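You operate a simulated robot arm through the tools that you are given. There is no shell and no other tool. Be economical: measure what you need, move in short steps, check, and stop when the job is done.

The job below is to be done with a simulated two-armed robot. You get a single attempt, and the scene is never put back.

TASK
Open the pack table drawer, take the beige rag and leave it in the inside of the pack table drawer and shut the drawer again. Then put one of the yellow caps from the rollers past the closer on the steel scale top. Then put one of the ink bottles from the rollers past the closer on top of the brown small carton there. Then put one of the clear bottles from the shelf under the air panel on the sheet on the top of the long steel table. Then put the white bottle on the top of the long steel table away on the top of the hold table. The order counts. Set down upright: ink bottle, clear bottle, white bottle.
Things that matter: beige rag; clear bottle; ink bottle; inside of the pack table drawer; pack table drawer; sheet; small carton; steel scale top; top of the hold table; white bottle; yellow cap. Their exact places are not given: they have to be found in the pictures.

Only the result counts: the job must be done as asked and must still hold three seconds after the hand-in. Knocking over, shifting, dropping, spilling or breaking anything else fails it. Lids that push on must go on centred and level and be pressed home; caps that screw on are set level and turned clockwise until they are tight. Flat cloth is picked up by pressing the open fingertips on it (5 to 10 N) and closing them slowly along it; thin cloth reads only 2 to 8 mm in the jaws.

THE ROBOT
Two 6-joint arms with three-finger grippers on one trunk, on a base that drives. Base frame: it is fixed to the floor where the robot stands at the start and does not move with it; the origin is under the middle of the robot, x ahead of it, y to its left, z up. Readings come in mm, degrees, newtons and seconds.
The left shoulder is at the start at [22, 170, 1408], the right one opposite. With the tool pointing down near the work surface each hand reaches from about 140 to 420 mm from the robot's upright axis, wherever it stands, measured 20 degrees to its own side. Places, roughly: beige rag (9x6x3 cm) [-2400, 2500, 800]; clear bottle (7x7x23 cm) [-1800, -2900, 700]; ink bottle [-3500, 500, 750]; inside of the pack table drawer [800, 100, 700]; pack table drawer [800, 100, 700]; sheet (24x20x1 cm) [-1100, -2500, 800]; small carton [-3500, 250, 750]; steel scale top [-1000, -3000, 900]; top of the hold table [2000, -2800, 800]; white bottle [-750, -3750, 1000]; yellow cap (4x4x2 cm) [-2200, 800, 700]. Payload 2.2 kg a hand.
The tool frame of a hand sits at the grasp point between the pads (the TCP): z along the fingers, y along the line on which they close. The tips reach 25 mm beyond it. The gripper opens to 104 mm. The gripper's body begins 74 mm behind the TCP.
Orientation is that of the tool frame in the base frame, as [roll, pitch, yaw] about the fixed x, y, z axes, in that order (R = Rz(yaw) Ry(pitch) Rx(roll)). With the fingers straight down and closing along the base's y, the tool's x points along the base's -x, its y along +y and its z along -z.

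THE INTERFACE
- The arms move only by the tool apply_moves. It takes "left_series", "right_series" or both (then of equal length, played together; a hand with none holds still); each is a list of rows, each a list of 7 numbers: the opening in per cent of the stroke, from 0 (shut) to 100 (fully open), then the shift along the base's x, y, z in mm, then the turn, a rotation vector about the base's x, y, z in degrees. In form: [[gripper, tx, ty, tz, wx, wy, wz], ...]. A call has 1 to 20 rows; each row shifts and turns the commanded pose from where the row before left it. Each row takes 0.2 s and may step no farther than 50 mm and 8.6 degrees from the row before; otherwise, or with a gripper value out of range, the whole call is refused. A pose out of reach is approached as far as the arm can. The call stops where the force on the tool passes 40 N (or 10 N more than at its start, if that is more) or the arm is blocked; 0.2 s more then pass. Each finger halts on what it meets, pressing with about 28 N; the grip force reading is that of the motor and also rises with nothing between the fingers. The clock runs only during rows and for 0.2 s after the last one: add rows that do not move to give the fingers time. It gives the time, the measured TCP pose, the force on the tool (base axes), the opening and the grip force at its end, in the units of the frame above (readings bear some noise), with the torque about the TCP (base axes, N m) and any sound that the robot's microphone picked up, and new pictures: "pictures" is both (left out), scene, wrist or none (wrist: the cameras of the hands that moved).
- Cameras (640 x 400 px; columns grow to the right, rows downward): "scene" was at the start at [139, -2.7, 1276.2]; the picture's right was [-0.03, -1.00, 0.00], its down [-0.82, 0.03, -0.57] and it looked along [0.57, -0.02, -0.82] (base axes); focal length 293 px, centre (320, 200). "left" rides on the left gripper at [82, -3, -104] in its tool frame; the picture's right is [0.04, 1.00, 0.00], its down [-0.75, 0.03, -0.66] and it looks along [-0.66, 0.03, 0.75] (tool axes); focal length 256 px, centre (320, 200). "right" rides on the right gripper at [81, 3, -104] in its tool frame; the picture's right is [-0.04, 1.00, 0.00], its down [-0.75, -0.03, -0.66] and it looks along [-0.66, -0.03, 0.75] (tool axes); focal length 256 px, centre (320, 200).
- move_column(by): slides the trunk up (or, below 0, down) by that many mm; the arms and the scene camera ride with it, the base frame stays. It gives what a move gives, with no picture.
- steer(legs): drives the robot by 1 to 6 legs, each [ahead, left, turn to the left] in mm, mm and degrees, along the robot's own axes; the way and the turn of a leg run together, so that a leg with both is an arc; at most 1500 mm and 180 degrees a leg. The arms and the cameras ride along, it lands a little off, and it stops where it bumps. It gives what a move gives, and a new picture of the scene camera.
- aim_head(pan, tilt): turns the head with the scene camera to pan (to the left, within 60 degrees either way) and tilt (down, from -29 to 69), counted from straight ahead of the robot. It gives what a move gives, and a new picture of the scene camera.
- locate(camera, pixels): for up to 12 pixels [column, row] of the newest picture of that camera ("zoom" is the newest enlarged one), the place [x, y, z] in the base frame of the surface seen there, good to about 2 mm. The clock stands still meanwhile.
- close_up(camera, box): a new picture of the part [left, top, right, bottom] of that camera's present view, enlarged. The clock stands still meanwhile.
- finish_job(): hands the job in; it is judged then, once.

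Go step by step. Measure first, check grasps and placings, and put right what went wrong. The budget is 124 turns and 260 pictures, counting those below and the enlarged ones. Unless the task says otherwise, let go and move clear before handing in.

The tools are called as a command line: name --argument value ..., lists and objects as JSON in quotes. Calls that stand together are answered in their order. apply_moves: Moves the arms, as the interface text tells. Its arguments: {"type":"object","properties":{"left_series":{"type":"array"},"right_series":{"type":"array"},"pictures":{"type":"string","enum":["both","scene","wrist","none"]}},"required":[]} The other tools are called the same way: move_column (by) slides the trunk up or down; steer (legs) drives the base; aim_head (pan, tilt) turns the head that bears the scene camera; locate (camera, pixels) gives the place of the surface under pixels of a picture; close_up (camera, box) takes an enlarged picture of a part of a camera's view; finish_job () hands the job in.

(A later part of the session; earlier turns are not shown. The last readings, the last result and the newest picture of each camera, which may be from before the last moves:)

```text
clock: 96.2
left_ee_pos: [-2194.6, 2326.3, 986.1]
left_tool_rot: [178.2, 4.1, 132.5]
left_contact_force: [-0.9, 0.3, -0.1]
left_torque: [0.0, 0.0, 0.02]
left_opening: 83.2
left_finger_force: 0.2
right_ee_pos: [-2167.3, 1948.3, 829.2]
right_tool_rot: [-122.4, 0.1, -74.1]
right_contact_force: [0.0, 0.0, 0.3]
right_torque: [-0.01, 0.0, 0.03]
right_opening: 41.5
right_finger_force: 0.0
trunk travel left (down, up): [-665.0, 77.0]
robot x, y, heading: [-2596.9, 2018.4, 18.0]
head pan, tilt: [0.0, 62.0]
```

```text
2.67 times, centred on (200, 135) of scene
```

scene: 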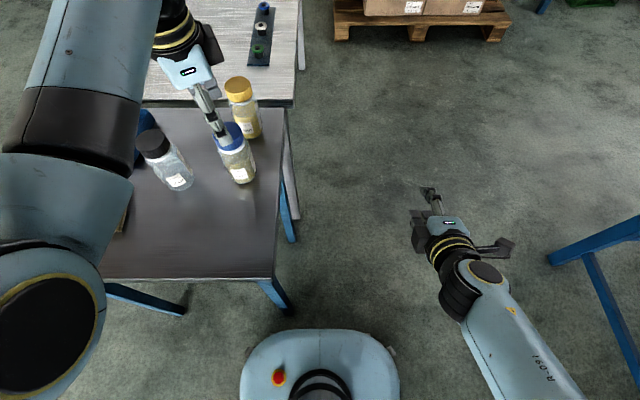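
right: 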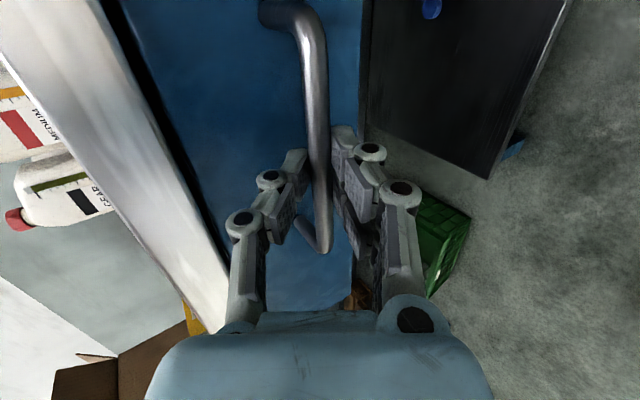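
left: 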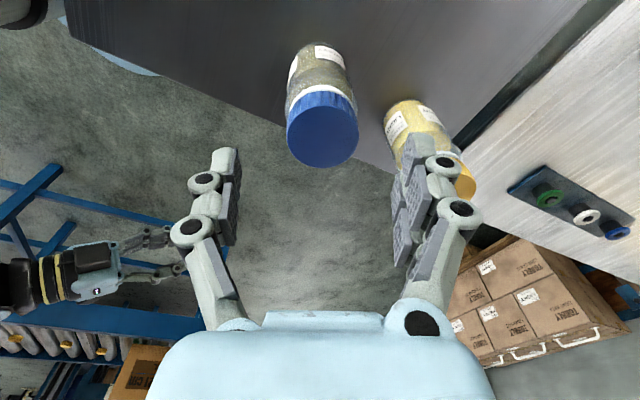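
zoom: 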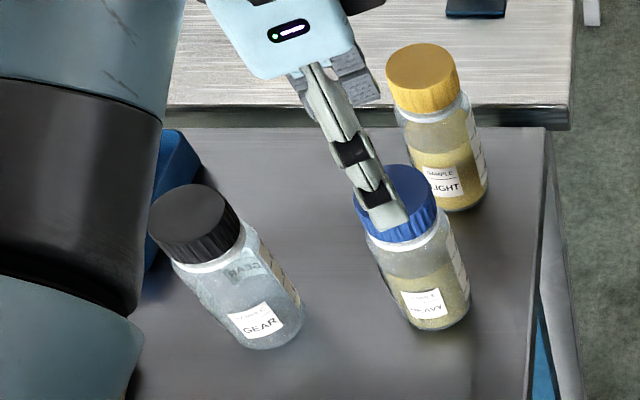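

Blue is back at (-2192,2330), the black one within ~8 mm of its start. Now for the rag: turn the left jaws back, raise the right hand, and sidestep left.

apply_moves --left_series '[[100, -5, -2, 2, 0.5, 0.3, 7.2], [100, -5, -2, 2, 0.5, 0.3, 7.2], [100, -5, -2, 2, 0.5, 0.3, 7.2], [100, -5, -2, 2, 0.4, 0.2, 7.2], [100, -5, -2, 2, 0.4, 0.2, 7.2], [100, -5, -2, 2, 0.4, 0.2, 7.2], [100, -5, -2, 2, 0.4, 0.2, 7.2], [100, -5, -2, 2, 0.4, 0.2, 7.2], [100, 0, 0, 0, 0, 0, 7.2], [100, 0, 0, 0, 0, 0, 0]]' --right_series '[[40, 0, 0, 10, 0, 0, 0], [40, 0, 0, 10, 0, 0, 0], [40, 0, 0, 10, 0, 0, 0], [40, 0, 0, 10, 0, 0, 0], [40, 0, 0, 10, 0, 0, 0], [40, 0, 0, 10, 0, 0, 0], [40, 0, 0, 0, 0, 0, 0], [40, 0, 0, 0, 0, 0, 0], [40, 0, 0, 0, 0, 0, 0], [40, 0, 0, 0, 0, 0, 0]]' --pictures "none"

steer --legs '[[-20, 245, 0]]'

close_up --camera "left" --box '[0, 0, 640, 400]'

```text
clock: 98.7
left_ee_pos: [-2248.7, 2362.9, 1000.0]
left_tool_rot: [170.3, 1.6, -161.7]
left_contact_force: [0.1, 0.4, -0.2]
left_torque: [0.02, -0.05, -0.01]
left_opening: 104.1
left_finger_force: 0.0
right_ee_pos: [-2166.8, 1947.5, 879.2]
right_tool_rot: [-122.4, 0.1, -74.1]
right_contact_force: [0.7, 0.5, -0.2]
right_torque: [0.01, -0.02, -0.02]
right_opening: 41.6
right_finger_force: 0.0
right hand out of reach, approached as far as the arm can: row 1, 2
trunk travel left (down, up): [-665.0, 77.0]
robot x, y, heading: [-2597.2, 2025.1, 17.6]
head pan, tilt: [0.0, 62.0]
stopped in row 10 (left hand): the arm was blocked; the commanded pose is now the measured one
```

```text
clock: 100.5
left_ee_pos: [-2343.3, 2590.9, 1000.8]
left_tool_rot: [170.4, 1.6, -161.6]
left_contact_force: [-0.3, 0.0, -0.1]
left_torque: [-0.04, -0.03, 0.0]
left_opening: 104.0
left_finger_force: 0.1
right_ee_pos: [-2261.9, 2174.5, 880.4]
right_tool_rot: [-122.4, 0.1, -74.0]
right_contact_force: [-0.2, 0.3, 0.2]
right_torque: [0.0, 0.01, -0.05]
right_opening: 41.8
right_finger_force: 0.1
trunk travel left (down, up): [-665.0, 77.0]
robot x, y, heading: [-2688.4, 2245.4, 17.6]
head pan, tilt: [0.0, 62.0]
```

scene: 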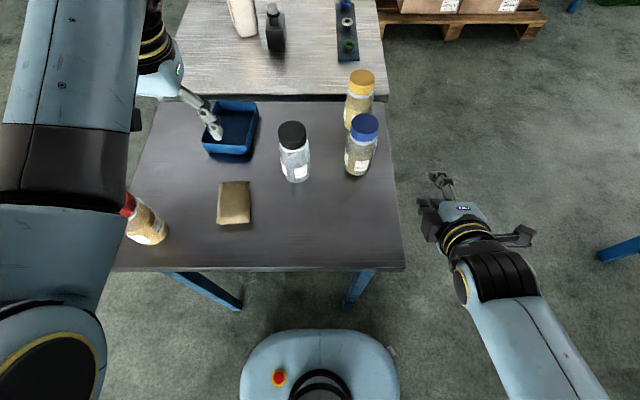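

```text
1.00 times, centred on (320, 200) of left (not enlarged: the box is as wide or as high as the picture)
```

zoom: 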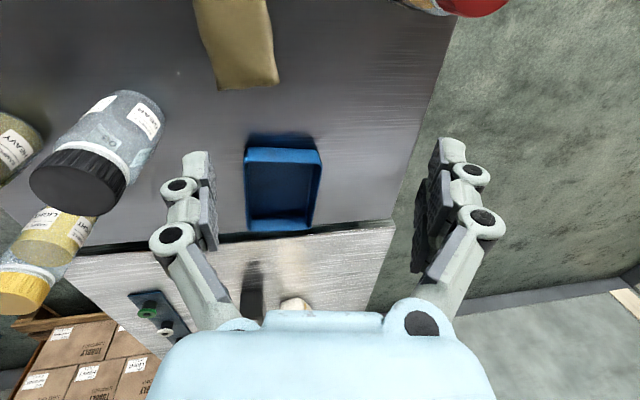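

Arm prefers y≈225 mm here, so I shift the base right 52 mm, then draw the hand back over the rag and level it while descending.

steer --legs '[[0, -52, 0]]'

apply_moves --left_series '[[100, -13, -4, 0, 0, 0, 0], [100, -13, -4, 0, 0, 0, 0], [100, -11, -4, -10, 0, 0, 0], [100, 0, 0, -20, -2.5, -0.8, 1], [100, 0, 0, -20, -2.5, -0.8, 1], [100, 0, 0, -20, -2.5, -0.8, 1], [100, 0, 0, -20, -2, -0.7, 1], [100, 0, 0, 0, 0, 0, 0]]' --pictures "both"

```text
clock: 101.4
left_ee_pos: [-2326.1, 2538.8, 1000.3]
left_tool_rot: [170.3, 1.7, -161.7]
left_contact_force: [0.5, -0.5, 0.2]
left_torque: [0.05, 0.04, 0.04]
left_opening: 104.1
left_finger_force: 0.1
right_ee_pos: [-2244.0, 2122.4, 878.7]
right_tool_rot: [-122.4, 0.3, -73.9]
right_contact_force: [0.0, -0.4, 0.2]
right_torque: [0.03, 0.02, 0.07]
right_opening: 41.8
right_finger_force: 0.1
trunk travel left (down, up): [-665.0, 77.0]
robot x, y, heading: [-2675.6, 2191.9, 18.0]
head pan, tilt: [0.0, 62.0]
```

scene: 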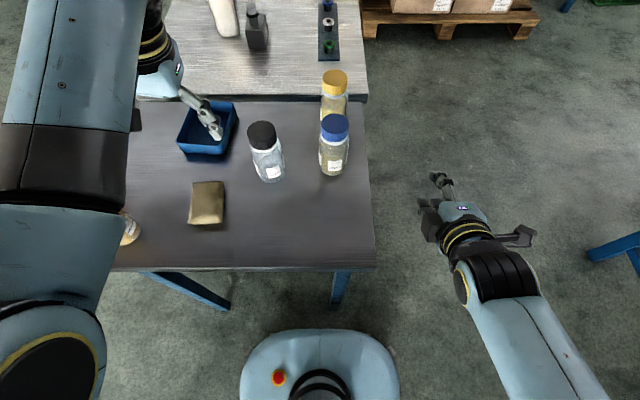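

```text
clock: 103.2
left_ee_pos: [-2363.9, 2529.5, 909.7]
left_tool_rot: [-179.7, 1.2, -157.2]
left_contact_force: [1.3, 0.1, -0.1]
left_torque: [0.0, -0.03, 0.04]
left_opening: 103.9
left_finger_force: 0.2
right_ee_pos: [-2244.5, 2123.9, 879.7]
right_tool_rot: [-122.4, 0.1, -74.0]
right_contact_force: [-0.3, -0.5, 0.5]
right_torque: [0.03, -0.03, 0.03]
right_opening: 41.6
right_finger_force: 0.1
trunk travel left (down, up): [-665.0, 77.0]
robot x, y, heading: [-2675.8, 2198.9, 17.8]
head pan, tilt: [0.0, 62.0]
```

scene: 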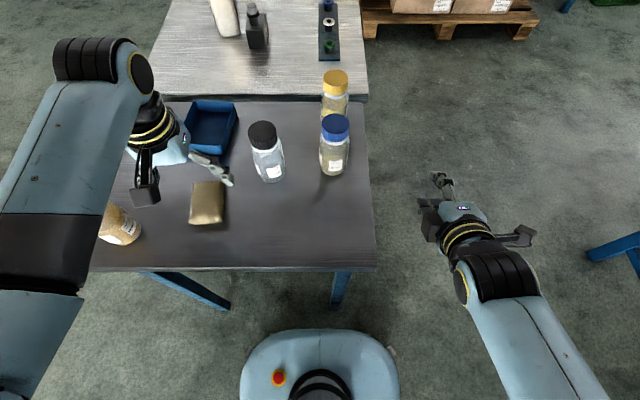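
left: 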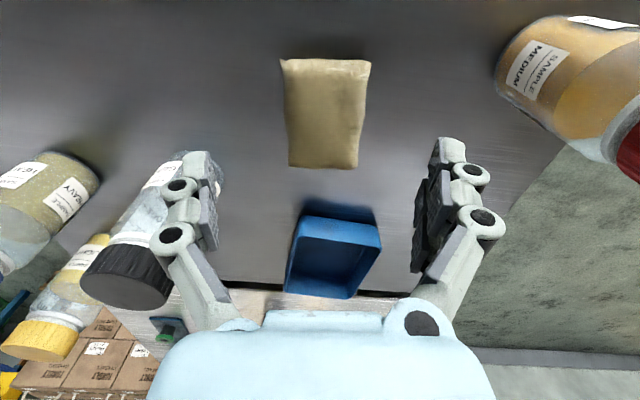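

The rag is below the jaws at (325,115). I measure its corners before descending.

locate --camera "left" --pixels '[[325, 115], [285, 62], [368, 64], [292, 164], [358, 164], [325, 150]]'

```text
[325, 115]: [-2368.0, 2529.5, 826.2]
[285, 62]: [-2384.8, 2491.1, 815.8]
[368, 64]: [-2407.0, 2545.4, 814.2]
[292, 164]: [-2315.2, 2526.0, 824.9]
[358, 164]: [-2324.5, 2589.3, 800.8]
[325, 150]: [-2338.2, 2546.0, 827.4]
```

Rag centre (-2360,2537), aligned within 4°. Descend so the tips are ~4 mm above the table, then close.

apply_moves --left_series '[[100, 3, 7, -20, 0, 0, 1], [100, 0, 0, -20, 0, 0, 1], [100, 0, 0, -20, 0, 0, 1], [100, 0, 0, -10, 0, 0, 0], [100, 0, 0, -8, 0, 0, 0], [100, 0, 0, 0, 0, 0, 0], [70, 0, 0, 0, 0, 0, 0], [50, 0, 0, 0, 0, 0, 0], [30, 0, 0, 0, 0, 0, 0], [15, 0, 0, 0, 0, 0, 0], [15, 0, 0, 0, 0, 0, 0]]' --pictures "wrist"

```text
clock: 105.6
left_ee_pos: [-2359.9, 2535.4, 831.1]
left_tool_rot: [-179.9, 1.2, -154.4]
left_contact_force: [0.3, -0.7, 2.1]
left_torque: [0.04, -0.01, -0.02]
left_opening: 55.9
left_finger_force: 27.7
right_ee_pos: [-2245.2, 2123.9, 880.5]
right_tool_rot: [-122.4, 0.1, -74.0]
right_contact_force: [0.2, 0.4, -0.3]
right_torque: [-0.02, 0.01, 0.0]
right_opening: 41.7
right_finger_force: 0.1
trunk travel left (down, up): [-665.0, 77.0]
robot x, y, heading: [-2672.0, 2196.1, 18.1]
head pan, tilt: [0.0, 62.0]
```

left: 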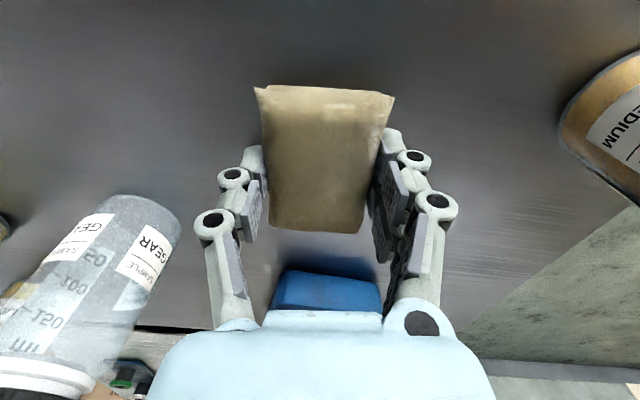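

Rag is gripped (56 mm). Lift 90 mm and back the base away along its heading.

apply_moves --left_series '[[15, 0, 0, 20, 0, 0, 0], [15, 0, 0, 20, 0, 0, 0], [15, 0, 0, 25, 0, 0, 0], [15, 0, 0, 25, 0, 0, 0], [15, 0, 0, 0, 0, 0, 0]]' --pictures "wrist"

steer --legs '[[-160, 0, 0], [0, -500, 0]]'

```text
clock: 106.8
left_ee_pos: [-2362.1, 2535.1, 923.1]
left_tool_rot: [-179.8, 1.2, -154.3]
left_contact_force: [-0.1, -0.7, 0.0]
left_torque: [0.0, -0.03, -0.02]
left_opening: 56.0
left_finger_force: 27.9
right_ee_pos: [-2244.4, 2123.7, 879.7]
right_tool_rot: [-122.4, 0.2, -74.0]
right_contact_force: [0.1, -0.5, 0.3]
right_torque: [0.01, 0.03, -0.03]
right_opening: 41.7
right_finger_force: 0.1
trunk travel left (down, up): [-665.0, 77.0]
robot x, y, heading: [-2673.3, 2196.8, 18.0]
head pan, tilt: [0.0, 62.0]
```

left: 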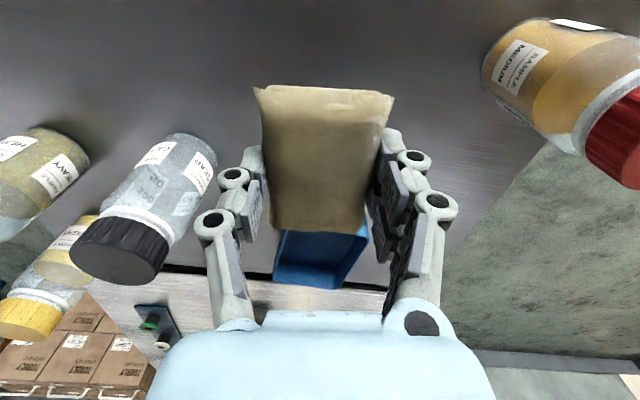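

```text
clock: 110.8
left_ee_pos: [-2361.9, 2005.9, 922.6]
left_tool_rot: [-179.9, 1.2, -154.7]
left_contact_force: [-0.4, 0.8, -0.3]
left_torque: [0.0, 0.01, 0.01]
left_opening: 55.7
left_finger_force: 28.5
right_ee_pos: [-2246.0, 1595.1, 879.0]
right_tool_rot: [-122.3, 0.2, -74.5]
right_contact_force: [0.1, -0.3, -0.1]
right_torque: [-0.02, -0.01, 0.01]
right_opening: 41.8
right_finger_force: 0.1
trunk travel left (down, up): [-665.0, 77.0]
robot x, y, heading: [-2672.7, 1667.6, 17.7]
head pan, tilt: [0.0, 62.0]
```

scene: 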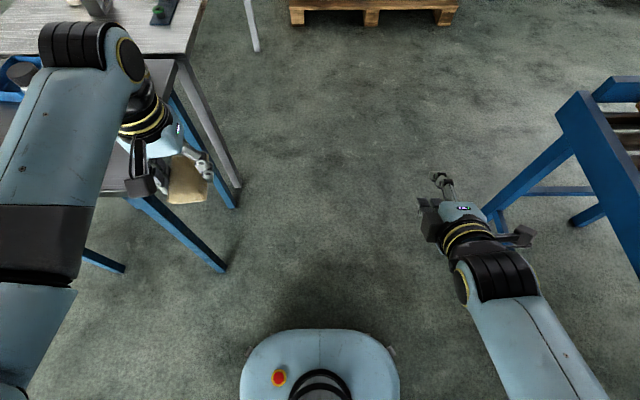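

Rag is held securely, clear of the tables. I drive back around the conveyor's end to stand off in front of the open drawer.

steer --legs '[[1210, -60, 0], [0, -1300, 0], [0, -1280, 0], [500, 0, 0.5]]'

```text
clock: 131.7
left_ee_pos: [95.3, 29.5, 922.3]
left_tool_rot: [-179.8, 1.1, -152.7]
left_contact_force: [0.5, 0.8, 0.0]
left_torque: [-0.02, 0.0, -0.01]
left_opening: 55.9
left_finger_force: 28.0
right_ee_pos: [223.7, -375.8, 878.8]
right_tool_rot: [-122.4, 0.2, -72.5]
right_contact_force: [-0.3, -0.1, -0.1]
right_torque: [0.05, -0.02, -0.01]
right_opening: 41.5
right_finger_force: 0.1
trunk travel left (down, up): [-665.0, 77.0]
robot x, y, heading: [-209.6, -314.3, 19.5]
head pan, tilt: [0.0, 62.0]
```

scene: 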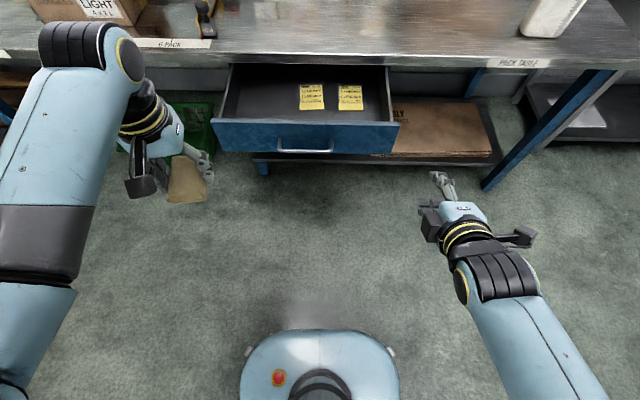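

I'm squared up in front of the open drawer. Drive ahead 370 mm and right 59 mm so the rag hangs over the drawer's left-centre.

steer --legs '[[0, 0, -1.3], [365, -62, 0]]'

locate --camera "scene" --pixels '[[320, 100], [370, 90], [260, 120], [430, 150], [300, 140]]'

```text
clock: 134.4
left_ee_pos: [473.0, 73.9, 921.9]
left_tool_rot: [-179.8, 1.0, -154.5]
left_contact_force: [0.4, 0.9, -0.9]
left_torque: [0.0, 0.02, 0.01]
left_opening: 55.8
left_finger_force: 27.6
right_ee_pos: [589.5, -336.8, 880.3]
right_tool_rot: [-122.4, 0.1, -74.2]
right_contact_force: [0.5, 0.8, -0.8]
right_torque: [0.04, 0.01, 0.03]
right_opening: 41.7
right_finger_force: 0.0
trunk travel left (down, up): [-665.0, 77.0]
robot x, y, heading: [158.3, -259.5, 17.6]
head pan, tilt: [0.0, 62.0]
```

scene: 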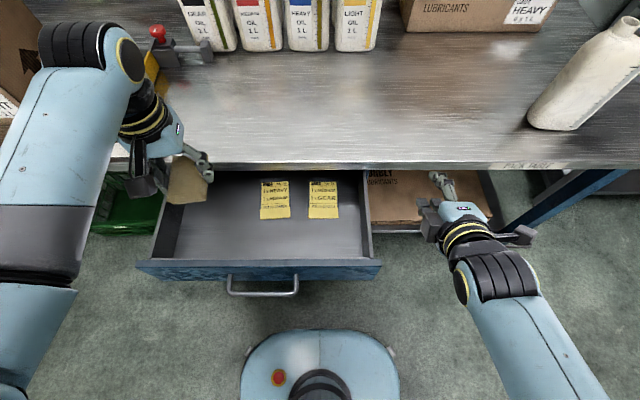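

```text
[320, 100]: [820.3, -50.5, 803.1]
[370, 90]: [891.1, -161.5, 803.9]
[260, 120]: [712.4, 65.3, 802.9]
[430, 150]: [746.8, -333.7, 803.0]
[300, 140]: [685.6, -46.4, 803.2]
```

Rag hangs at n≈473, t≈-76 over free floor left of the packets. Lower the trunk 120 mm, then the arm the rest with force check.

move_column --by -120

apply_moves --left_series '[[15, 0, 0, -20, 0, 0, 0], [15, 0, 0, -20, 0, 0, 0], [15, 0, 0, -20, 0, 0, 0], [15, 0, 0, -20, 0, 0, 0], [15, 0, 0, -15, 0, 0, 0], [15, 0, 0, 0, 0, 0, 0]]' --pictures "both"

```text
clock: 135.9
left_ee_pos: [471.9, 73.8, 803.1]
left_tool_rot: [-179.8, 1.2, -154.5]
left_contact_force: [0.5, -0.3, -0.4]
left_torque: [0.0, -0.04, -0.03]
left_opening: 56.0
left_finger_force: 27.8
right_ee_pos: [587.7, -337.4, 759.8]
right_tool_rot: [-122.3, 0.1, -74.1]
right_contact_force: [-0.1, -0.4, -0.2]
right_torque: [0.0, 0.0, 0.01]
right_opening: 41.5
right_finger_force: 0.0
trunk travel left (down, up): [-545.0, 197.0]
robot x, y, heading: [157.7, -267.4, 18.2]
head pan, tilt: [0.0, 62.0]
```

```text
clock: 137.3
left_ee_pos: [472.9, 75.5, 707.0]
left_tool_rot: [-179.8, 1.2, -154.6]
left_contact_force: [-0.6, -0.9, -0.2]
left_torque: [-0.01, 0.0, -0.01]
left_opening: 55.8
left_finger_force: 27.9
right_ee_pos: [587.2, -337.0, 760.7]
right_tool_rot: [-122.4, 0.1, -74.2]
right_contact_force: [0.3, 0.0, 0.2]
right_torque: [0.0, -0.01, -0.01]
right_opening: 41.5
right_finger_force: 0.1
trunk travel left (down, up): [-545.0, 197.0]
robot x, y, heading: [159.3, -264.1, 17.9]
head pan, tilt: [0.0, 62.0]
```

scene: 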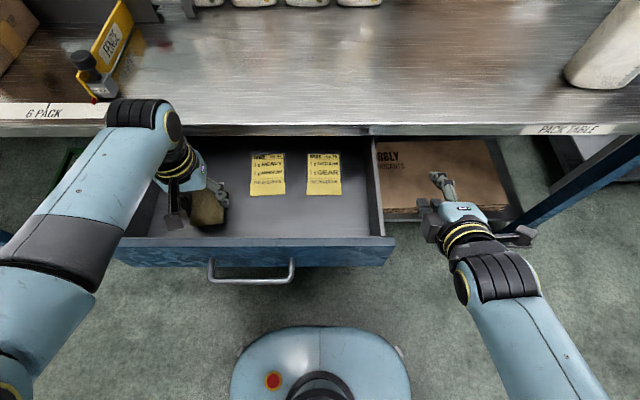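
left: 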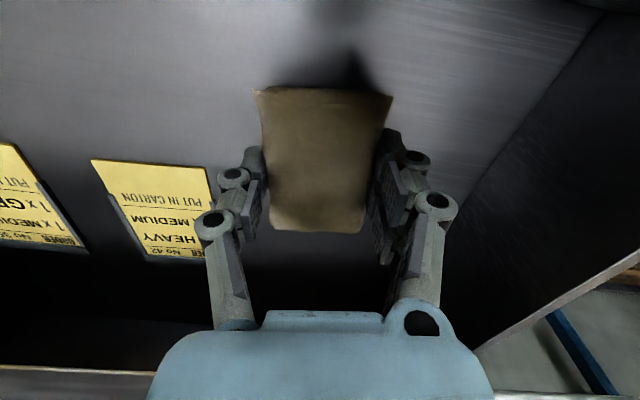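

Rag is a few mm above the drawer floor. Lower 8 mm, open just enough (70%), and rise.

apply_moves --left_series '[[15, 0, 0, -4, 0, 0, 0], [15, 0, 0, -4, 0, 0, 0], [15, 0, 0, 0, 0, 0, 0], [65, 0, 0, 0, 0, 0, 0], [70, 0, 0, 0, 0, 0, 0], [70, 0, 0, 0, 0, 0, 0], [70, 0, 0, 20, 0, 0, 0], [70, 0, 0, 30, 0, 0, 0], [70, 0, 0, 30, 0, 0, 0], [70, 0, 0, 30, 0, 0, 0], [70, 0, 0, 0, 0, 0, 0]]' --pictures "both"

```text
clock: 139.8
left_ee_pos: [471.5, 73.8, 810.9]
left_tool_rot: [-179.8, 1.3, -154.5]
left_contact_force: [0.2, 0.5, 0.7]
left_torque: [0.0, 0.01, 0.0]
left_opening: 72.8
left_finger_force: 0.0
right_ee_pos: [587.6, -335.5, 760.1]
right_tool_rot: [-122.4, 0.2, -74.2]
right_contact_force: [-0.1, -0.5, -1.5]
right_torque: [0.0, 0.01, -0.01]
right_opening: 41.4
right_finger_force: 0.0
trunk travel left (down, up): [-545.0, 197.0]
robot x, y, heading: [159.6, -257.3, 17.9]
head pan, tilt: [0.0, 62.0]
```

scene: 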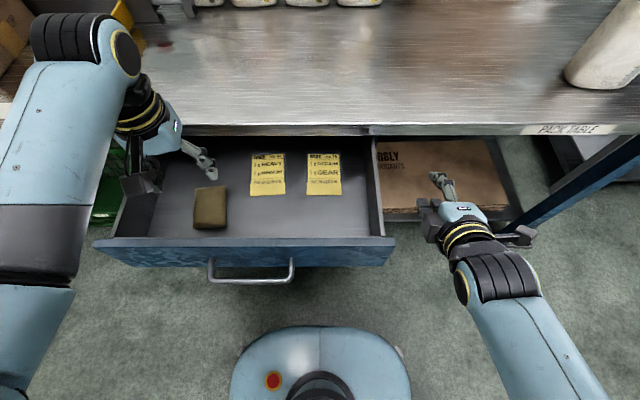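
left: 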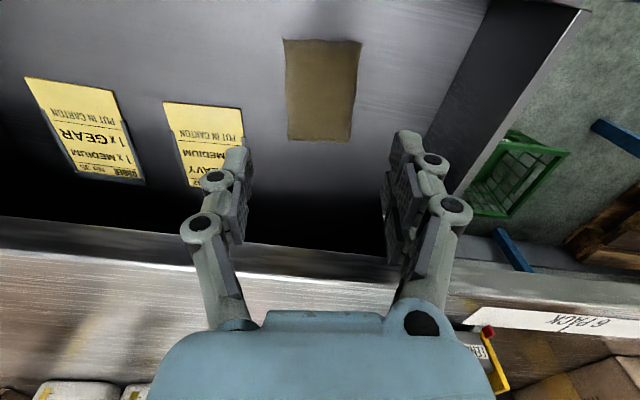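

The rag lies flat in the drawer at (210,208). Back out, sidestep left so the right hand faces the handle again, to push the drawer shut.

steer --legs '[[-245, 0, 0], [0, 322, 0]]'

close_up --camera "right" --box '[0, 0, 640, 400]'

locate --camera "zoom" --pixels '[[320, 60], [310, 100], [280, 100]]'

```text
clock: 143.3
left_ee_pos: [131.2, 312.4, 810.7]
left_tool_rot: [-179.6, 1.3, -154.1]
left_contact_force: [0.2, 0.5, -0.1]
left_torque: [-0.03, 0.0, 0.03]
left_opening: 72.7
left_finger_force: 0.0
right_ee_pos: [249.1, -97.3, 761.0]
right_tool_rot: [-122.3, 0.1, -73.8]
right_contact_force: [-0.1, 0.1, 0.2]
right_torque: [0.02, -0.01, -0.02]
right_opening: 41.5
right_finger_force: 0.0
trunk travel left (down, up): [-545.0, 197.0]
robot x, y, heading: [-181.9, -25.4, 18.0]
head pan, tilt: [0.0, 62.0]
```

scene: 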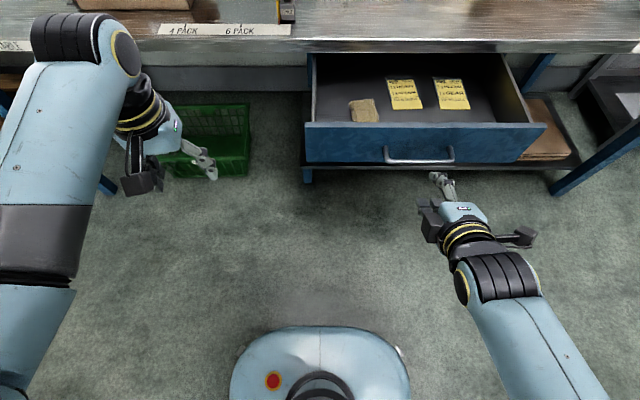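

```text
1.00 times, centred on (320, 200) of right (not enlarged: the box is as wide or as high as the picture)
```

zoom: 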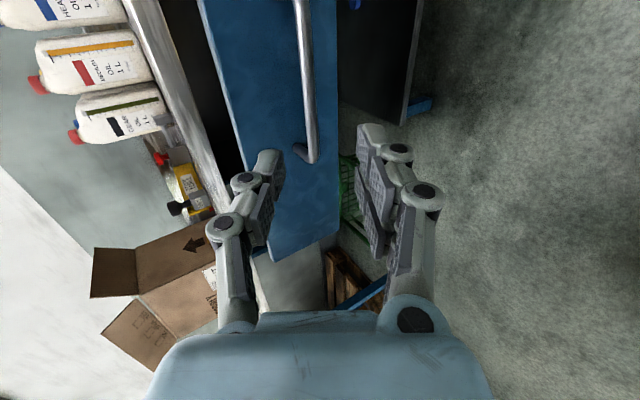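

```text
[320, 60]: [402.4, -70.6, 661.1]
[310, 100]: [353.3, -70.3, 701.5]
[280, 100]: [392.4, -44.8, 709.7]
```

The bar lies between the open jaws' line again. Advance to it and close.

apply_moves --right_series '[[40, 12.4, 3.1, -9, 0, 0, 0], [40, 12.4, 3.1, -9, 0, 0, 0], [40, 12.4, 3.1, -6, 0, 0, 0], [40, 12.4, 3.1, -6, 0, 0, 0], [40, 12.4, 3.1, -6, 0, 0, 0], [40, 12.4, 3.1, -6, 0, 0, 0], [40, 12.4, 3.1, -6, 0, 0, 0], [40, 12.4, 3.1, -5, 0, 0, 0], [40, 0, 0, 0, 0, 0, 0], [0, 0, 0, 0, 0, 0, 0], [0, 0, 0, 0, 0, 0, 0], [0, 0, 0, 0, 0, 0, 0]]' --pictures "wrist"

```text
clock: 145.9
left_ee_pos: [131.1, 312.0, 810.0]
left_tool_rot: [-179.8, 1.1, -154.1]
left_contact_force: [-0.2, -0.7, 0.8]
left_torque: [0.0, 0.01, 0.01]
left_opening: 72.7
left_finger_force: 0.1
right_ee_pos: [349.2, -73.0, 707.4]
right_tool_rot: [-122.6, 0.0, -73.7]
right_contact_force: [0.5, -0.3, -2.4]
right_torque: [-0.66, -0.19, 0.43]
right_opening: 8.5
right_finger_force: 36.4
trunk travel left (down, up): [-545.0, 197.0]
robot x, y, heading: [-178.5, -26.6, 18.3]
head pan, tilt: [0.0, 62.0]
```

right: 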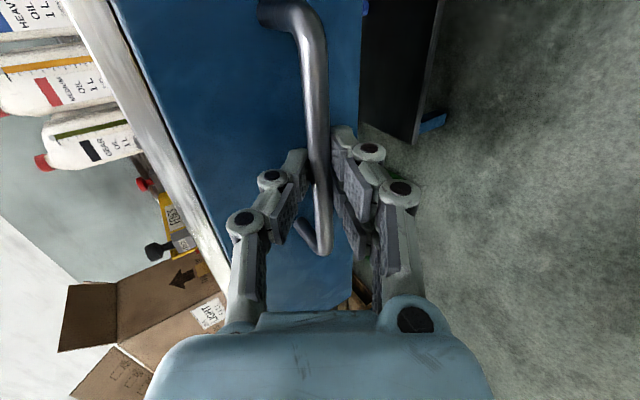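

Gripped. Push by driving ahead 224 mm (closed position is 231 mm away), then finish with the arm.

steer --legs '[[224, 0, 0]]'

apply_moves --right_series '[[0, 4, 1.3, 0, 0, 0, 0], [0, 3, 1, 0, 0, 0, 0], [0, 2, 0.7, 0, 0, 0, 0], [0, 2, 0.7, 0, 0, 0, 0], [0, 0, 0, 0, 0, 0, 0]]' --pictures "scene"

```text
clock: 147.6
left_ee_pos: [345.4, 381.6, 810.5]
left_tool_rot: [-179.8, 1.0, -154.1]
left_contact_force: [1.4, 0.8, -0.6]
left_torque: [0.01, 0.03, 0.0]
left_opening: 72.9
left_finger_force: 0.1
right_ee_pos: [563.2, -3.1, 705.2]
right_tool_rot: [-122.5, 0.1, -73.8]
right_contact_force: [1.2, -4.6, -2.0]
right_torque: [-0.62, -0.14, 0.45]
right_opening: 8.4
right_finger_force: 36.5
trunk travel left (down, up): [-545.0, 197.0]
robot x, y, heading: [31.2, 45.9, 18.3]
head pan, tilt: [0.0, 62.0]
```

scene: 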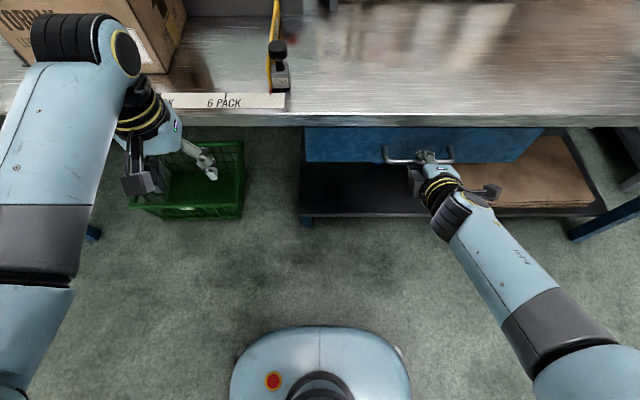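

```text
clock: 148.8
left_ee_pos: [344.3, 380.7, 811.4]
left_tool_rot: [-179.8, 1.3, -154.1]
left_contact_force: [0.1, 0.2, 0.0]
left_torque: [0.01, -0.03, 0.0]
left_opening: 72.7
left_finger_force: 0.0
right_ee_pos: [572.7, -0.9, 706.1]
right_tool_rot: [-122.6, 0.1, -73.8]
right_contact_force: [-11.8, -2.8, -4.4]
right_torque: [-0.66, -0.07, 0.43]
right_opening: 8.1
right_finger_force: 35.7
trunk travel left (down, up): [-545.0, 197.0]
robot x, y, heading: [30.9, 44.5, 18.2]
head pan, tilt: [0.0, 62.0]
```

scene: 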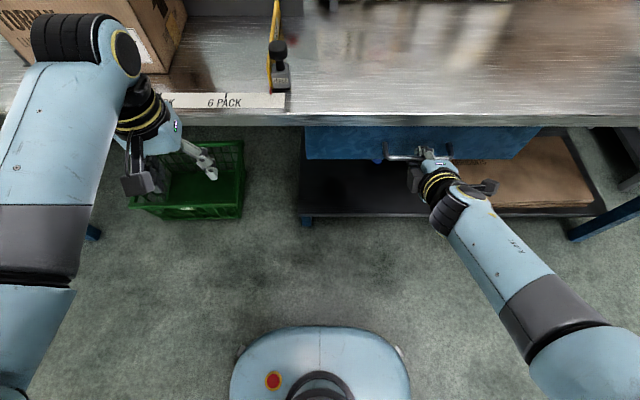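

Push-back of 12 N at the original closed position: it is shut. Release and withdraw, then verify.

apply_moves --right_series '[[25, 0, 0, 0, 0, 0, 0], [40, 0, 0, 0, 0, 0, 0], [40, 0, 0, 0, 0, 0, 0], [40, -16, -5.3, 10.5, 0, 0, 0], [40, -24, -8, 16, 0, 0, 0], [40, -24, -8, 16, 0, 0, 0], [40, -24, -8, 16, 0, 0, 0], [40, 0, 0, 0, 0, 0, 0]]' --pictures "scene"

locate --camera "scene" --pixels '[[330, 145], [520, 143], [350, 119]]'

```text
clock: 150.6
left_ee_pos: [345.3, 381.5, 810.6]
left_tool_rot: [-179.8, 1.1, -154.0]
left_contact_force: [0.1, -0.3, 0.2]
left_torque: [-0.01, 0.01, -0.04]
left_opening: 72.7
left_finger_force: 0.1
right_ee_pos: [486.8, -29.1, 764.3]
right_tool_rot: [-122.4, 0.1, -73.7]
right_contact_force: [-0.4, -0.8, -0.2]
right_torque: [0.01, 0.0, 0.0]
right_opening: 41.7
right_finger_force: 0.0
trunk travel left (down, up): [-545.0, 197.0]
robot x, y, heading: [32.9, 44.9, 18.2]
head pan, tilt: [0.0, 62.0]
```

scene: 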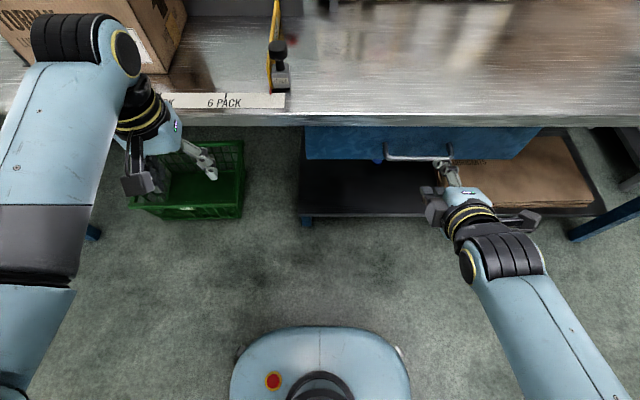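

```text
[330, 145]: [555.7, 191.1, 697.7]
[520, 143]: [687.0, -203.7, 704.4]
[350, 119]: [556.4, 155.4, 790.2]
```

Face is back at n≈588: the drawer is shut. Next the caps: back off, turn to face the conveyor squarely (heading ~109°), and sidestep along it at a safe distance.

steer --legs '[[-400, 0, 0], [0, 0, 90.6], [550, 0, 0], [0, 1150, 0]]'

aim_head --pan 10 --tilt 40

```text
clock: 165.3
left_ee_pos: [-1967.4, 315.7, 811.1]
left_tool_rot: [-179.8, 1.2, -60.7]
left_contact_force: [0.0, -0.7, 0.3]
left_torque: [-0.01, -0.02, 0.0]
left_opening: 72.9
left_finger_force: 0.1
right_ee_pos: [-1565.1, 483.8, 766.5]
right_tool_rot: [-122.4, 0.1, 19.6]
right_contact_force: [0.3, -0.4, 0.6]
right_torque: [0.0, 0.0, -0.03]
right_opening: 41.6
right_finger_force: 0.0
trunk travel left (down, up): [-545.0, 197.0]
robot x, y, heading: [-1608.2, 26.4, 111.7]
head pan, tilt: [0.0, 62.0]
```

scene: 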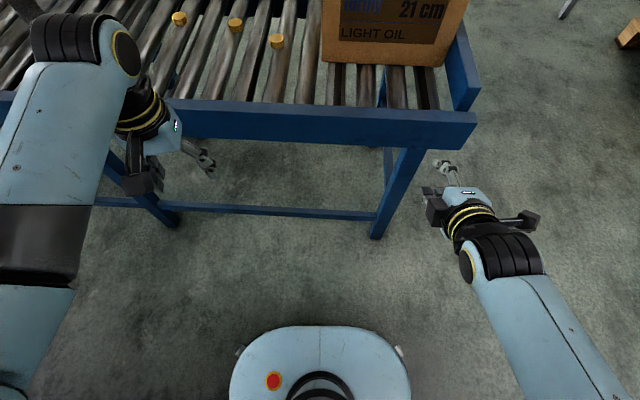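

```text
clock: 166.1
left_ee_pos: [-1966.2, 315.3, 810.0]
left_tool_rot: [-179.7, 1.2, -60.7]
left_contact_force: [-0.7, 0.2, 0.5]
left_torque: [0.0, -0.02, 0.0]
left_opening: 73.0
left_finger_force: 0.1
right_ee_pos: [-1565.8, 482.9, 764.6]
right_tool_rot: [-122.5, 0.1, 19.7]
right_contact_force: [0.8, -0.3, -0.8]
right_torque: [-0.03, -0.01, -0.01]
right_opening: 41.6
right_finger_force: 0.1
trunk travel left (down, up): [-545.0, 197.0]
robot x, y, heading: [-1612.1, 26.2, 111.8]
head pan, tilt: [10.0, 40.0]
```

scene: 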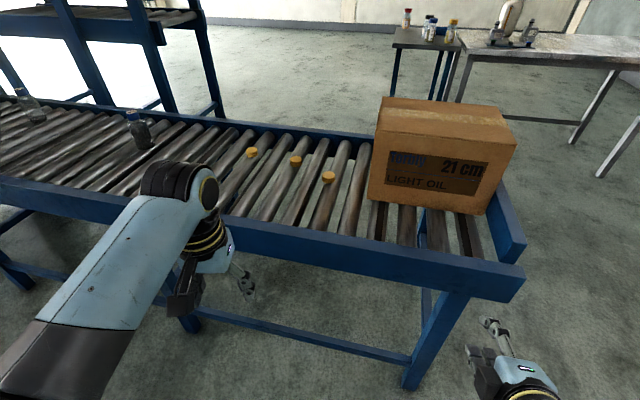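

Three yellow caps at (251,153), (295,160), (328,177) on the rollers. I measure them and the near rail.

locate --camera "scene" --pixels '[[251, 150], [295, 158], [328, 174], [240, 222], [420, 255], [500, 268], [300, 225], [340, 205], [445, 120], [138, 118], [410, 385], [120, 195]]'

close_up --camera "scene" --box '[210, 130, 370, 230]'

```text
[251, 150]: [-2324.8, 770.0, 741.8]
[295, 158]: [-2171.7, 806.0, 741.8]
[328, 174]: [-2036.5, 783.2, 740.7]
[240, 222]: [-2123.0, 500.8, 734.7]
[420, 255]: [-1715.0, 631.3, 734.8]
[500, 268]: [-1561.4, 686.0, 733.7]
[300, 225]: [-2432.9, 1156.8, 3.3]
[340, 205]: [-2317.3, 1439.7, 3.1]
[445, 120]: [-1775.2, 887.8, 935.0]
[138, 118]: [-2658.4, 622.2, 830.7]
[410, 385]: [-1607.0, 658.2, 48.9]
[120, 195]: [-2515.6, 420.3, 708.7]
```

```text
4.00 times, centred on (290, 180) of scene
```

zoom: 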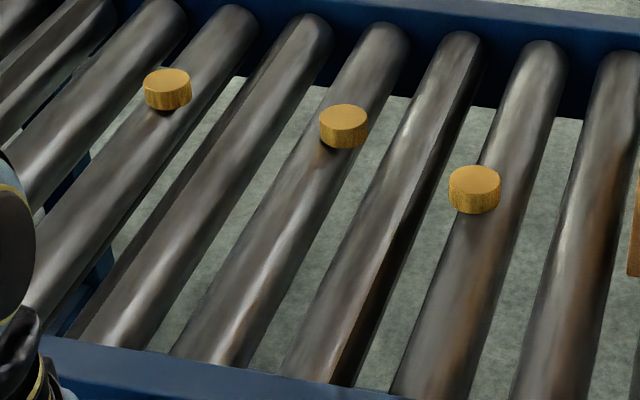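

The right hand would foul the big box, so I first bring it back to tool-down, standard yaw, here in the open.

apply_moves --right_series '[[20, 0, 0, 0, -6.8, -2.4, 0], [20, 0, 0, 0, -6.8, -2.4, 0], [20, 0, 0, 0, -6.8, -2.4, 0], [20, 0, 0, 0, -6.8, -2.4, 0], [20, 0, 0, 0, -6.8, -2.4, 0], [20, 0, 0, 0, -6.8, -2.4, 0], [20, 0, 0, 0, -6.8, -2.4, 0], [20, 0, 0, 0, -6.8, -2.4, 0], [20, 0, 0, 0, 0, 0, -8.2], [20, 0, 0, 0, 0, 0, -8.2], [20, 0, 0, 0, 0, 0, -8.2], [20, 0, 0, 0, 0, 0, -8.2], [20, 0, 0, 0, 0, 0, -8.2], [20, 0, 0, 0, 0, 0, -8.2], [20, 0, 0, 0, 0, 0, -8.2], [20, 0, 0, 0, 0, 0, -8.2], [20, 0, 0, 0, 0, 0, -8.2], [20, 0, 0, 0, 0, 0, -8.2], [20, 0, 0, 0, 0, 0, -7.5]]' --pictures "none"

apply_moves --right_series '[[20, 17, -21, 20, 0, 0, 0], [20, 17, -21, 20, 0, 0, 0], [20, 17, -21, 20, 0, 0, 0], [20, 17, -21, 20, 0, 0, 0], [20, 15, -15, 20, 0, 0, 0], [20, 0, 0, 0, 0, 0, 0]]' --pictures "none"

```text
clock: 170.1
left_ee_pos: [-1966.9, 316.4, 810.0]
left_tool_rot: [-179.7, 1.2, -60.8]
left_contact_force: [1.2, -0.3, -0.7]
left_torque: [-0.01, 0.02, 0.0]
left_opening: 72.7
left_finger_force: 0.0
right_ee_pos: [-1564.8, 483.1, 765.3]
right_tool_rot: [179.9, 0.2, -70.2]
right_contact_force: [-0.2, 0.4, 0.4]
right_torque: [0.0, 0.0, -0.01]
right_opening: 20.9
right_finger_force: 0.0
trunk travel left (down, up): [-545.0, 197.0]
robot x, y, heading: [-1612.2, 28.8, 111.8]
head pan, tilt: [10.0, 40.0]
```

```text
clock: 171.5
left_ee_pos: [-1967.6, 316.1, 809.5]
left_tool_rot: [-179.8, 1.0, -60.7]
left_contact_force: [0.2, 0.5, -0.5]
left_torque: [0.02, 0.01, -0.05]
left_opening: 72.8
left_finger_force: 0.1
right_ee_pos: [-1481.8, 384.4, 866.1]
right_tool_rot: [180.0, 0.2, -70.0]
right_contact_force: [-0.5, 0.5, -0.2]
right_torque: [-0.03, 0.0, 0.0]
right_opening: 21.0
right_finger_force: 0.1
trunk travel left (down, up): [-545.0, 197.0]
robot x, y, heading: [-1613.8, 27.9, 111.8]
head pan, tilt: [10.0, 40.0]
```

Right hand is tucked at (282,-255) and high. Lower the trunk 70, raise the left hand 60, then square up and drive toward the right-most cap.

move_column --by -70

apply_moves --left_series '[[60, 0, 0, 20, 0, 0, -2], [60, 0, 0, 20, 0, 0, -2], [60, 0, 0, 20, 0, 0, -2], [60, 0, 0, 0, 0, 0, -2]]' --pictures "none"

steer --legs '[[0, 0, -3.6], [355, -24, 0]]'

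close_up --camera "left" --box '[0, 0, 640, 400]'

```text
clock: 172.6
left_ee_pos: [-1967.0, 316.2, 741.2]
left_tool_rot: [-179.8, 1.2, -60.7]
left_contact_force: [-0.4, -0.1, -1.3]
left_torque: [0.01, -0.02, 0.0]
left_opening: 72.8
left_finger_force: 0.0
right_ee_pos: [-1481.9, 385.3, 796.3]
right_tool_rot: [179.9, 0.3, -69.9]
right_contact_force: [0.4, -0.7, 1.0]
right_torque: [0.01, -0.01, 0.01]
right_opening: 20.6
right_finger_force: 0.1
trunk travel left (down, up): [-475.0, 267.0]
robot x, y, heading: [-1614.2, 27.6, 111.4]
head pan, tilt: [10.0, 40.0]
```

```text
clock: 173.6
left_ee_pos: [-1965.8, 316.6, 800.0]
left_tool_rot: [-179.7, 1.1, -68.6]
left_contact_force: [0.0, -0.4, -0.3]
left_torque: [0.01, -0.01, 0.0]
left_opening: 62.6
left_finger_force: 0.1
right_ee_pos: [-1482.0, 385.5, 795.8]
right_tool_rot: [179.9, 0.2, -70.0]
right_contact_force: [-0.3, 0.1, 0.2]
right_torque: [0.03, -0.01, -0.02]
right_opening: 20.7
right_finger_force: 0.1
trunk travel left (down, up): [-475.0, 267.0]
robot x, y, heading: [-1613.0, 27.8, 111.9]
head pan, tilt: [10.0, 40.0]
```

```text
clock: 176.2
left_ee_pos: [-2029.2, 657.4, 801.1]
left_tool_rot: [-179.8, 1.2, -72.2]
left_contact_force: [0.6, -0.4, -0.1]
left_torque: [0.0, -0.02, -0.01]
left_opening: 62.5
left_finger_force: 0.1
right_ee_pos: [-1539.3, 688.8, 794.1]
right_tool_rot: [179.8, -1.0, -73.4]
right_contact_force: [0.3, 0.3, 0.0]
right_torque: [0.0, -0.01, -0.03]
right_opening: 20.7
right_finger_force: 0.0
trunk travel left (down, up): [-475.0, 267.0]
robot x, y, heading: [-1692.5, 350.2, 108.0]
head pan, tilt: [10.0, 40.0]
stopped in leg 2: the force on the tool passed its limit at 79 N (the readings are from after the stop); the commanded pose is now the measured one
```

scene: 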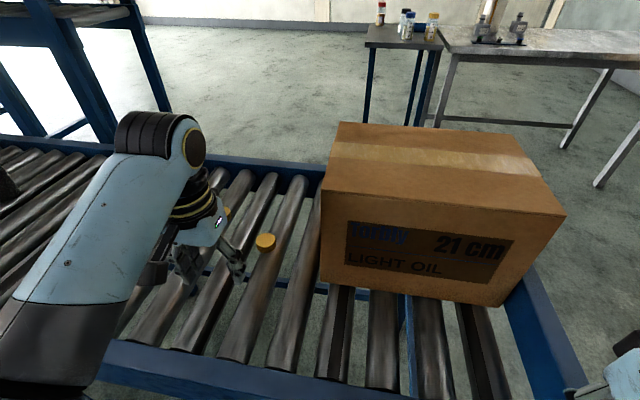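

```text
1.00 times, centred on (320, 200) of left (not enlarged: the box is as wide or as high as the picture)
```

zoom: 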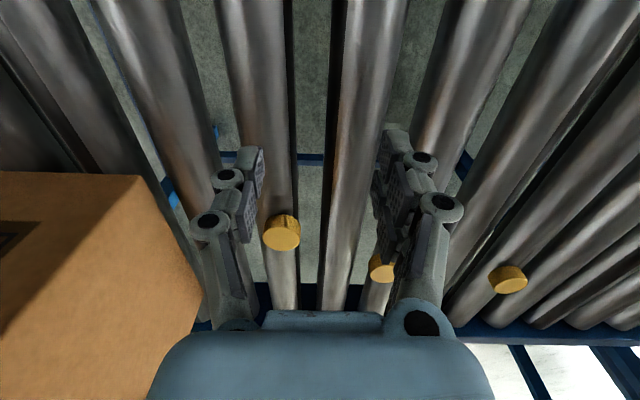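

The right hand touched the end stop of the conveyor. I raise it clear (up 80 mm, a little back), then check the cap again before going on.

apply_moves --right_series '[[20, 3, -9, 10, 0, 0, 0], [20, 3, -9, 20, 0, 0, 0], [20, 0, 0, 20, 0, 0, 0], [20, 0, 0, 20, 0, 0, 0], [20, 0, 0, 0, 0, 0, 0]]' --pictures "wrist"

locate --camera "scene" --pixels '[[265, 241], [228, 211], [440, 150], [520, 330], [575, 375], [250, 390]]'

```text
clock: 177.4
left_ee_pos: [-2028.3, 657.8, 799.0]
left_tool_rot: [-179.8, 1.2, -72.1]
left_contact_force: [-0.8, 0.0, 0.1]
left_torque: [0.0, 0.01, -0.04]
left_opening: 62.4
left_finger_force: 0.0
right_ee_pos: [-1535.4, 671.0, 833.3]
right_tool_rot: [179.8, -1.0, -73.4]
right_contact_force: [0.8, 0.4, 0.0]
right_torque: [-0.03, -0.02, 0.01]
right_opening: 20.7
right_finger_force: 0.0
right hand out of reach, approached as far as the arm can: row 3, 4
trunk travel left (down, up): [-475.0, 267.0]
robot x, y, heading: [-1690.6, 343.3, 108.3]
head pan, tilt: [10.0, 40.0]
```

right: 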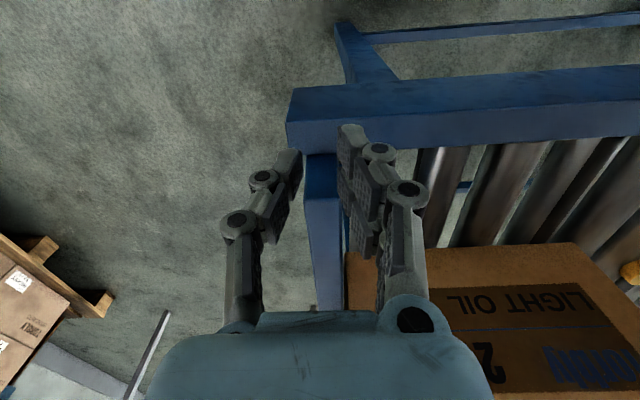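

```text
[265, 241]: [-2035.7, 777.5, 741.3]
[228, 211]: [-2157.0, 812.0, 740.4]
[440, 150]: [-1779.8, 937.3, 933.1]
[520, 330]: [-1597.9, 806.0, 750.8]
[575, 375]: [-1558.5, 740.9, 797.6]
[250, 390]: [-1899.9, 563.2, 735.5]
```

Caps and box are unmoved. Right tips are now above the end stop (797), so I go ahead 43 mm more.

steer --legs '[[43, 0, 0]]'

apply_moves --left_series '[[60, -9, 17, 0, 0, 0, 0], [60, -9, 17, 0, 0, 0, 0], [60, -9, 17, 0, 0, 0, 0], [60, -3, 17, 0, 0, 0, 0], [60, 0, 0, 0, 0, 0, 0]]' --pictures "wrist"

```text
clock: 178.3
left_ee_pos: [-2041.8, 699.2, 800.0]
left_tool_rot: [-179.8, 1.0, -72.2]
left_contact_force: [0.4, 0.9, 0.2]
left_torque: [-0.06, -0.02, 0.01]
left_opening: 62.4
left_finger_force: 0.1
right_ee_pos: [-1548.4, 712.9, 835.1]
right_tool_rot: [179.7, -1.0, -73.4]
right_contact_force: [-1.0, -0.1, 0.6]
right_torque: [-0.05, -0.02, 0.03]
right_opening: 20.9
right_finger_force: 0.1
trunk travel left (down, up): [-475.0, 267.0]
robot x, y, heading: [-1705.0, 384.5, 107.8]
head pan, tilt: [10.0, 40.0]
```

scene: 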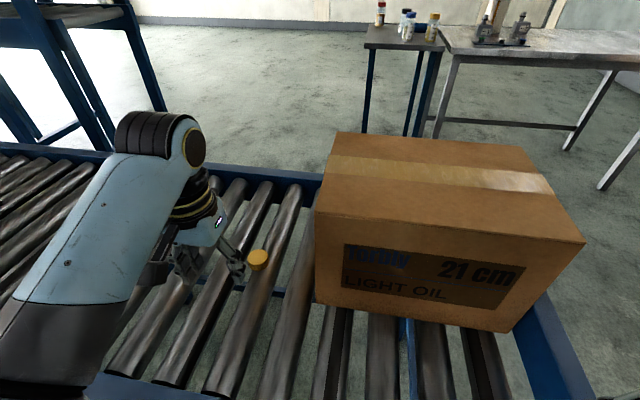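

```text
clock: 179.5
left_ee_pos: [-2073.5, 767.0, 800.9]
left_tool_rot: [-179.8, 1.2, -72.2]
left_contact_force: [-0.5, -0.8, -0.3]
left_torque: [-0.01, 0.0, -0.02]
left_opening: 62.3
left_finger_force: 0.1
right_ee_pos: [-1547.0, 710.9, 834.3]
right_tool_rot: [179.7, -1.0, -73.4]
right_contact_force: [0.8, 0.3, -0.3]
right_torque: [0.0, 0.0, 0.02]
right_opening: 20.9
right_finger_force: 0.1
trunk travel left (down, up): [-475.0, 267.0]
robot x, y, heading: [-1705.8, 384.7, 107.9]
head pan, tilt: [10.0, 40.0]
```

left: 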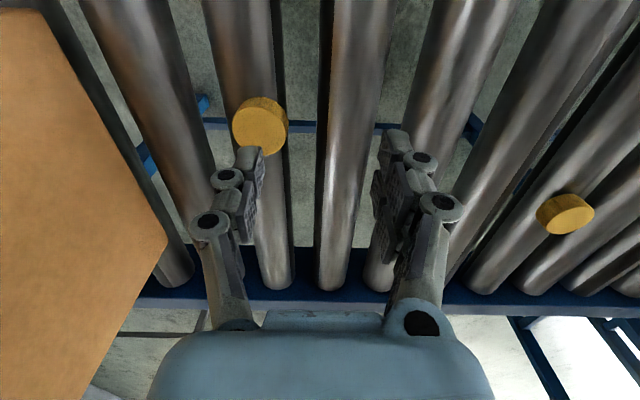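

locate --camera "left" --pixels '[[260, 122], [238, 128], [285, 124], [565, 212], [0, 200], [150, 240]]'

```text
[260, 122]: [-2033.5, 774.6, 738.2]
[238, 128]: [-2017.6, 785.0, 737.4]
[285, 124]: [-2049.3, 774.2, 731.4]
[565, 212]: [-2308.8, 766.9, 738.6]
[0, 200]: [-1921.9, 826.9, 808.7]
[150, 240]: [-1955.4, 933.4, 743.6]
```

Cap centre ≈(-2034,778). Move over it, descend to TCP z≈752 and close.

apply_moves --left_series '[[60, 20, 6, 0, 0, 0, 0], [60, 19, 5, 0, 0, 0, 0], [60, 0, 0, 0, 0, 0, 0], [60, 0, 0, -20, 0, 0, 0], [60, 0, 0, -20, 0, 0, 0], [60, 0, 0, -7, 0, 0, 0], [60, 0, 0, 0, 0, 0, 0], [40, 0, 0, 0, 0, 0, 0], [20, 0, 0, 0, 0, 0, 0], [10, 0, 0, 0, 0, 0, 0], [10, 0, 0, 0, 0, 0, 0]]' --pictures "wrist"

```text
clock: 181.9
left_ee_pos: [-2032.1, 778.7, 753.1]
left_tool_rot: [-179.8, 1.2, -72.2]
left_contact_force: [-0.8, -0.3, 0.4]
left_torque: [0.01, 0.02, 0.03]
left_opening: 33.3
left_finger_force: 28.5
right_ee_pos: [-1549.1, 711.1, 834.6]
right_tool_rot: [179.8, -1.0, -73.4]
right_contact_force: [-0.1, 0.5, -1.2]
right_torque: [0.01, 0.02, -0.01]
right_opening: 20.9
right_finger_force: 0.0
trunk travel left (down, up): [-475.0, 267.0]
robot x, y, heading: [-1704.2, 383.2, 107.9]
head pan, tilt: [10.0, 40.0]
```

left: 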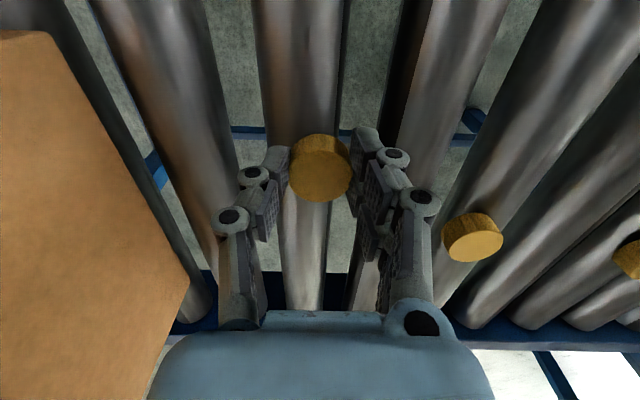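

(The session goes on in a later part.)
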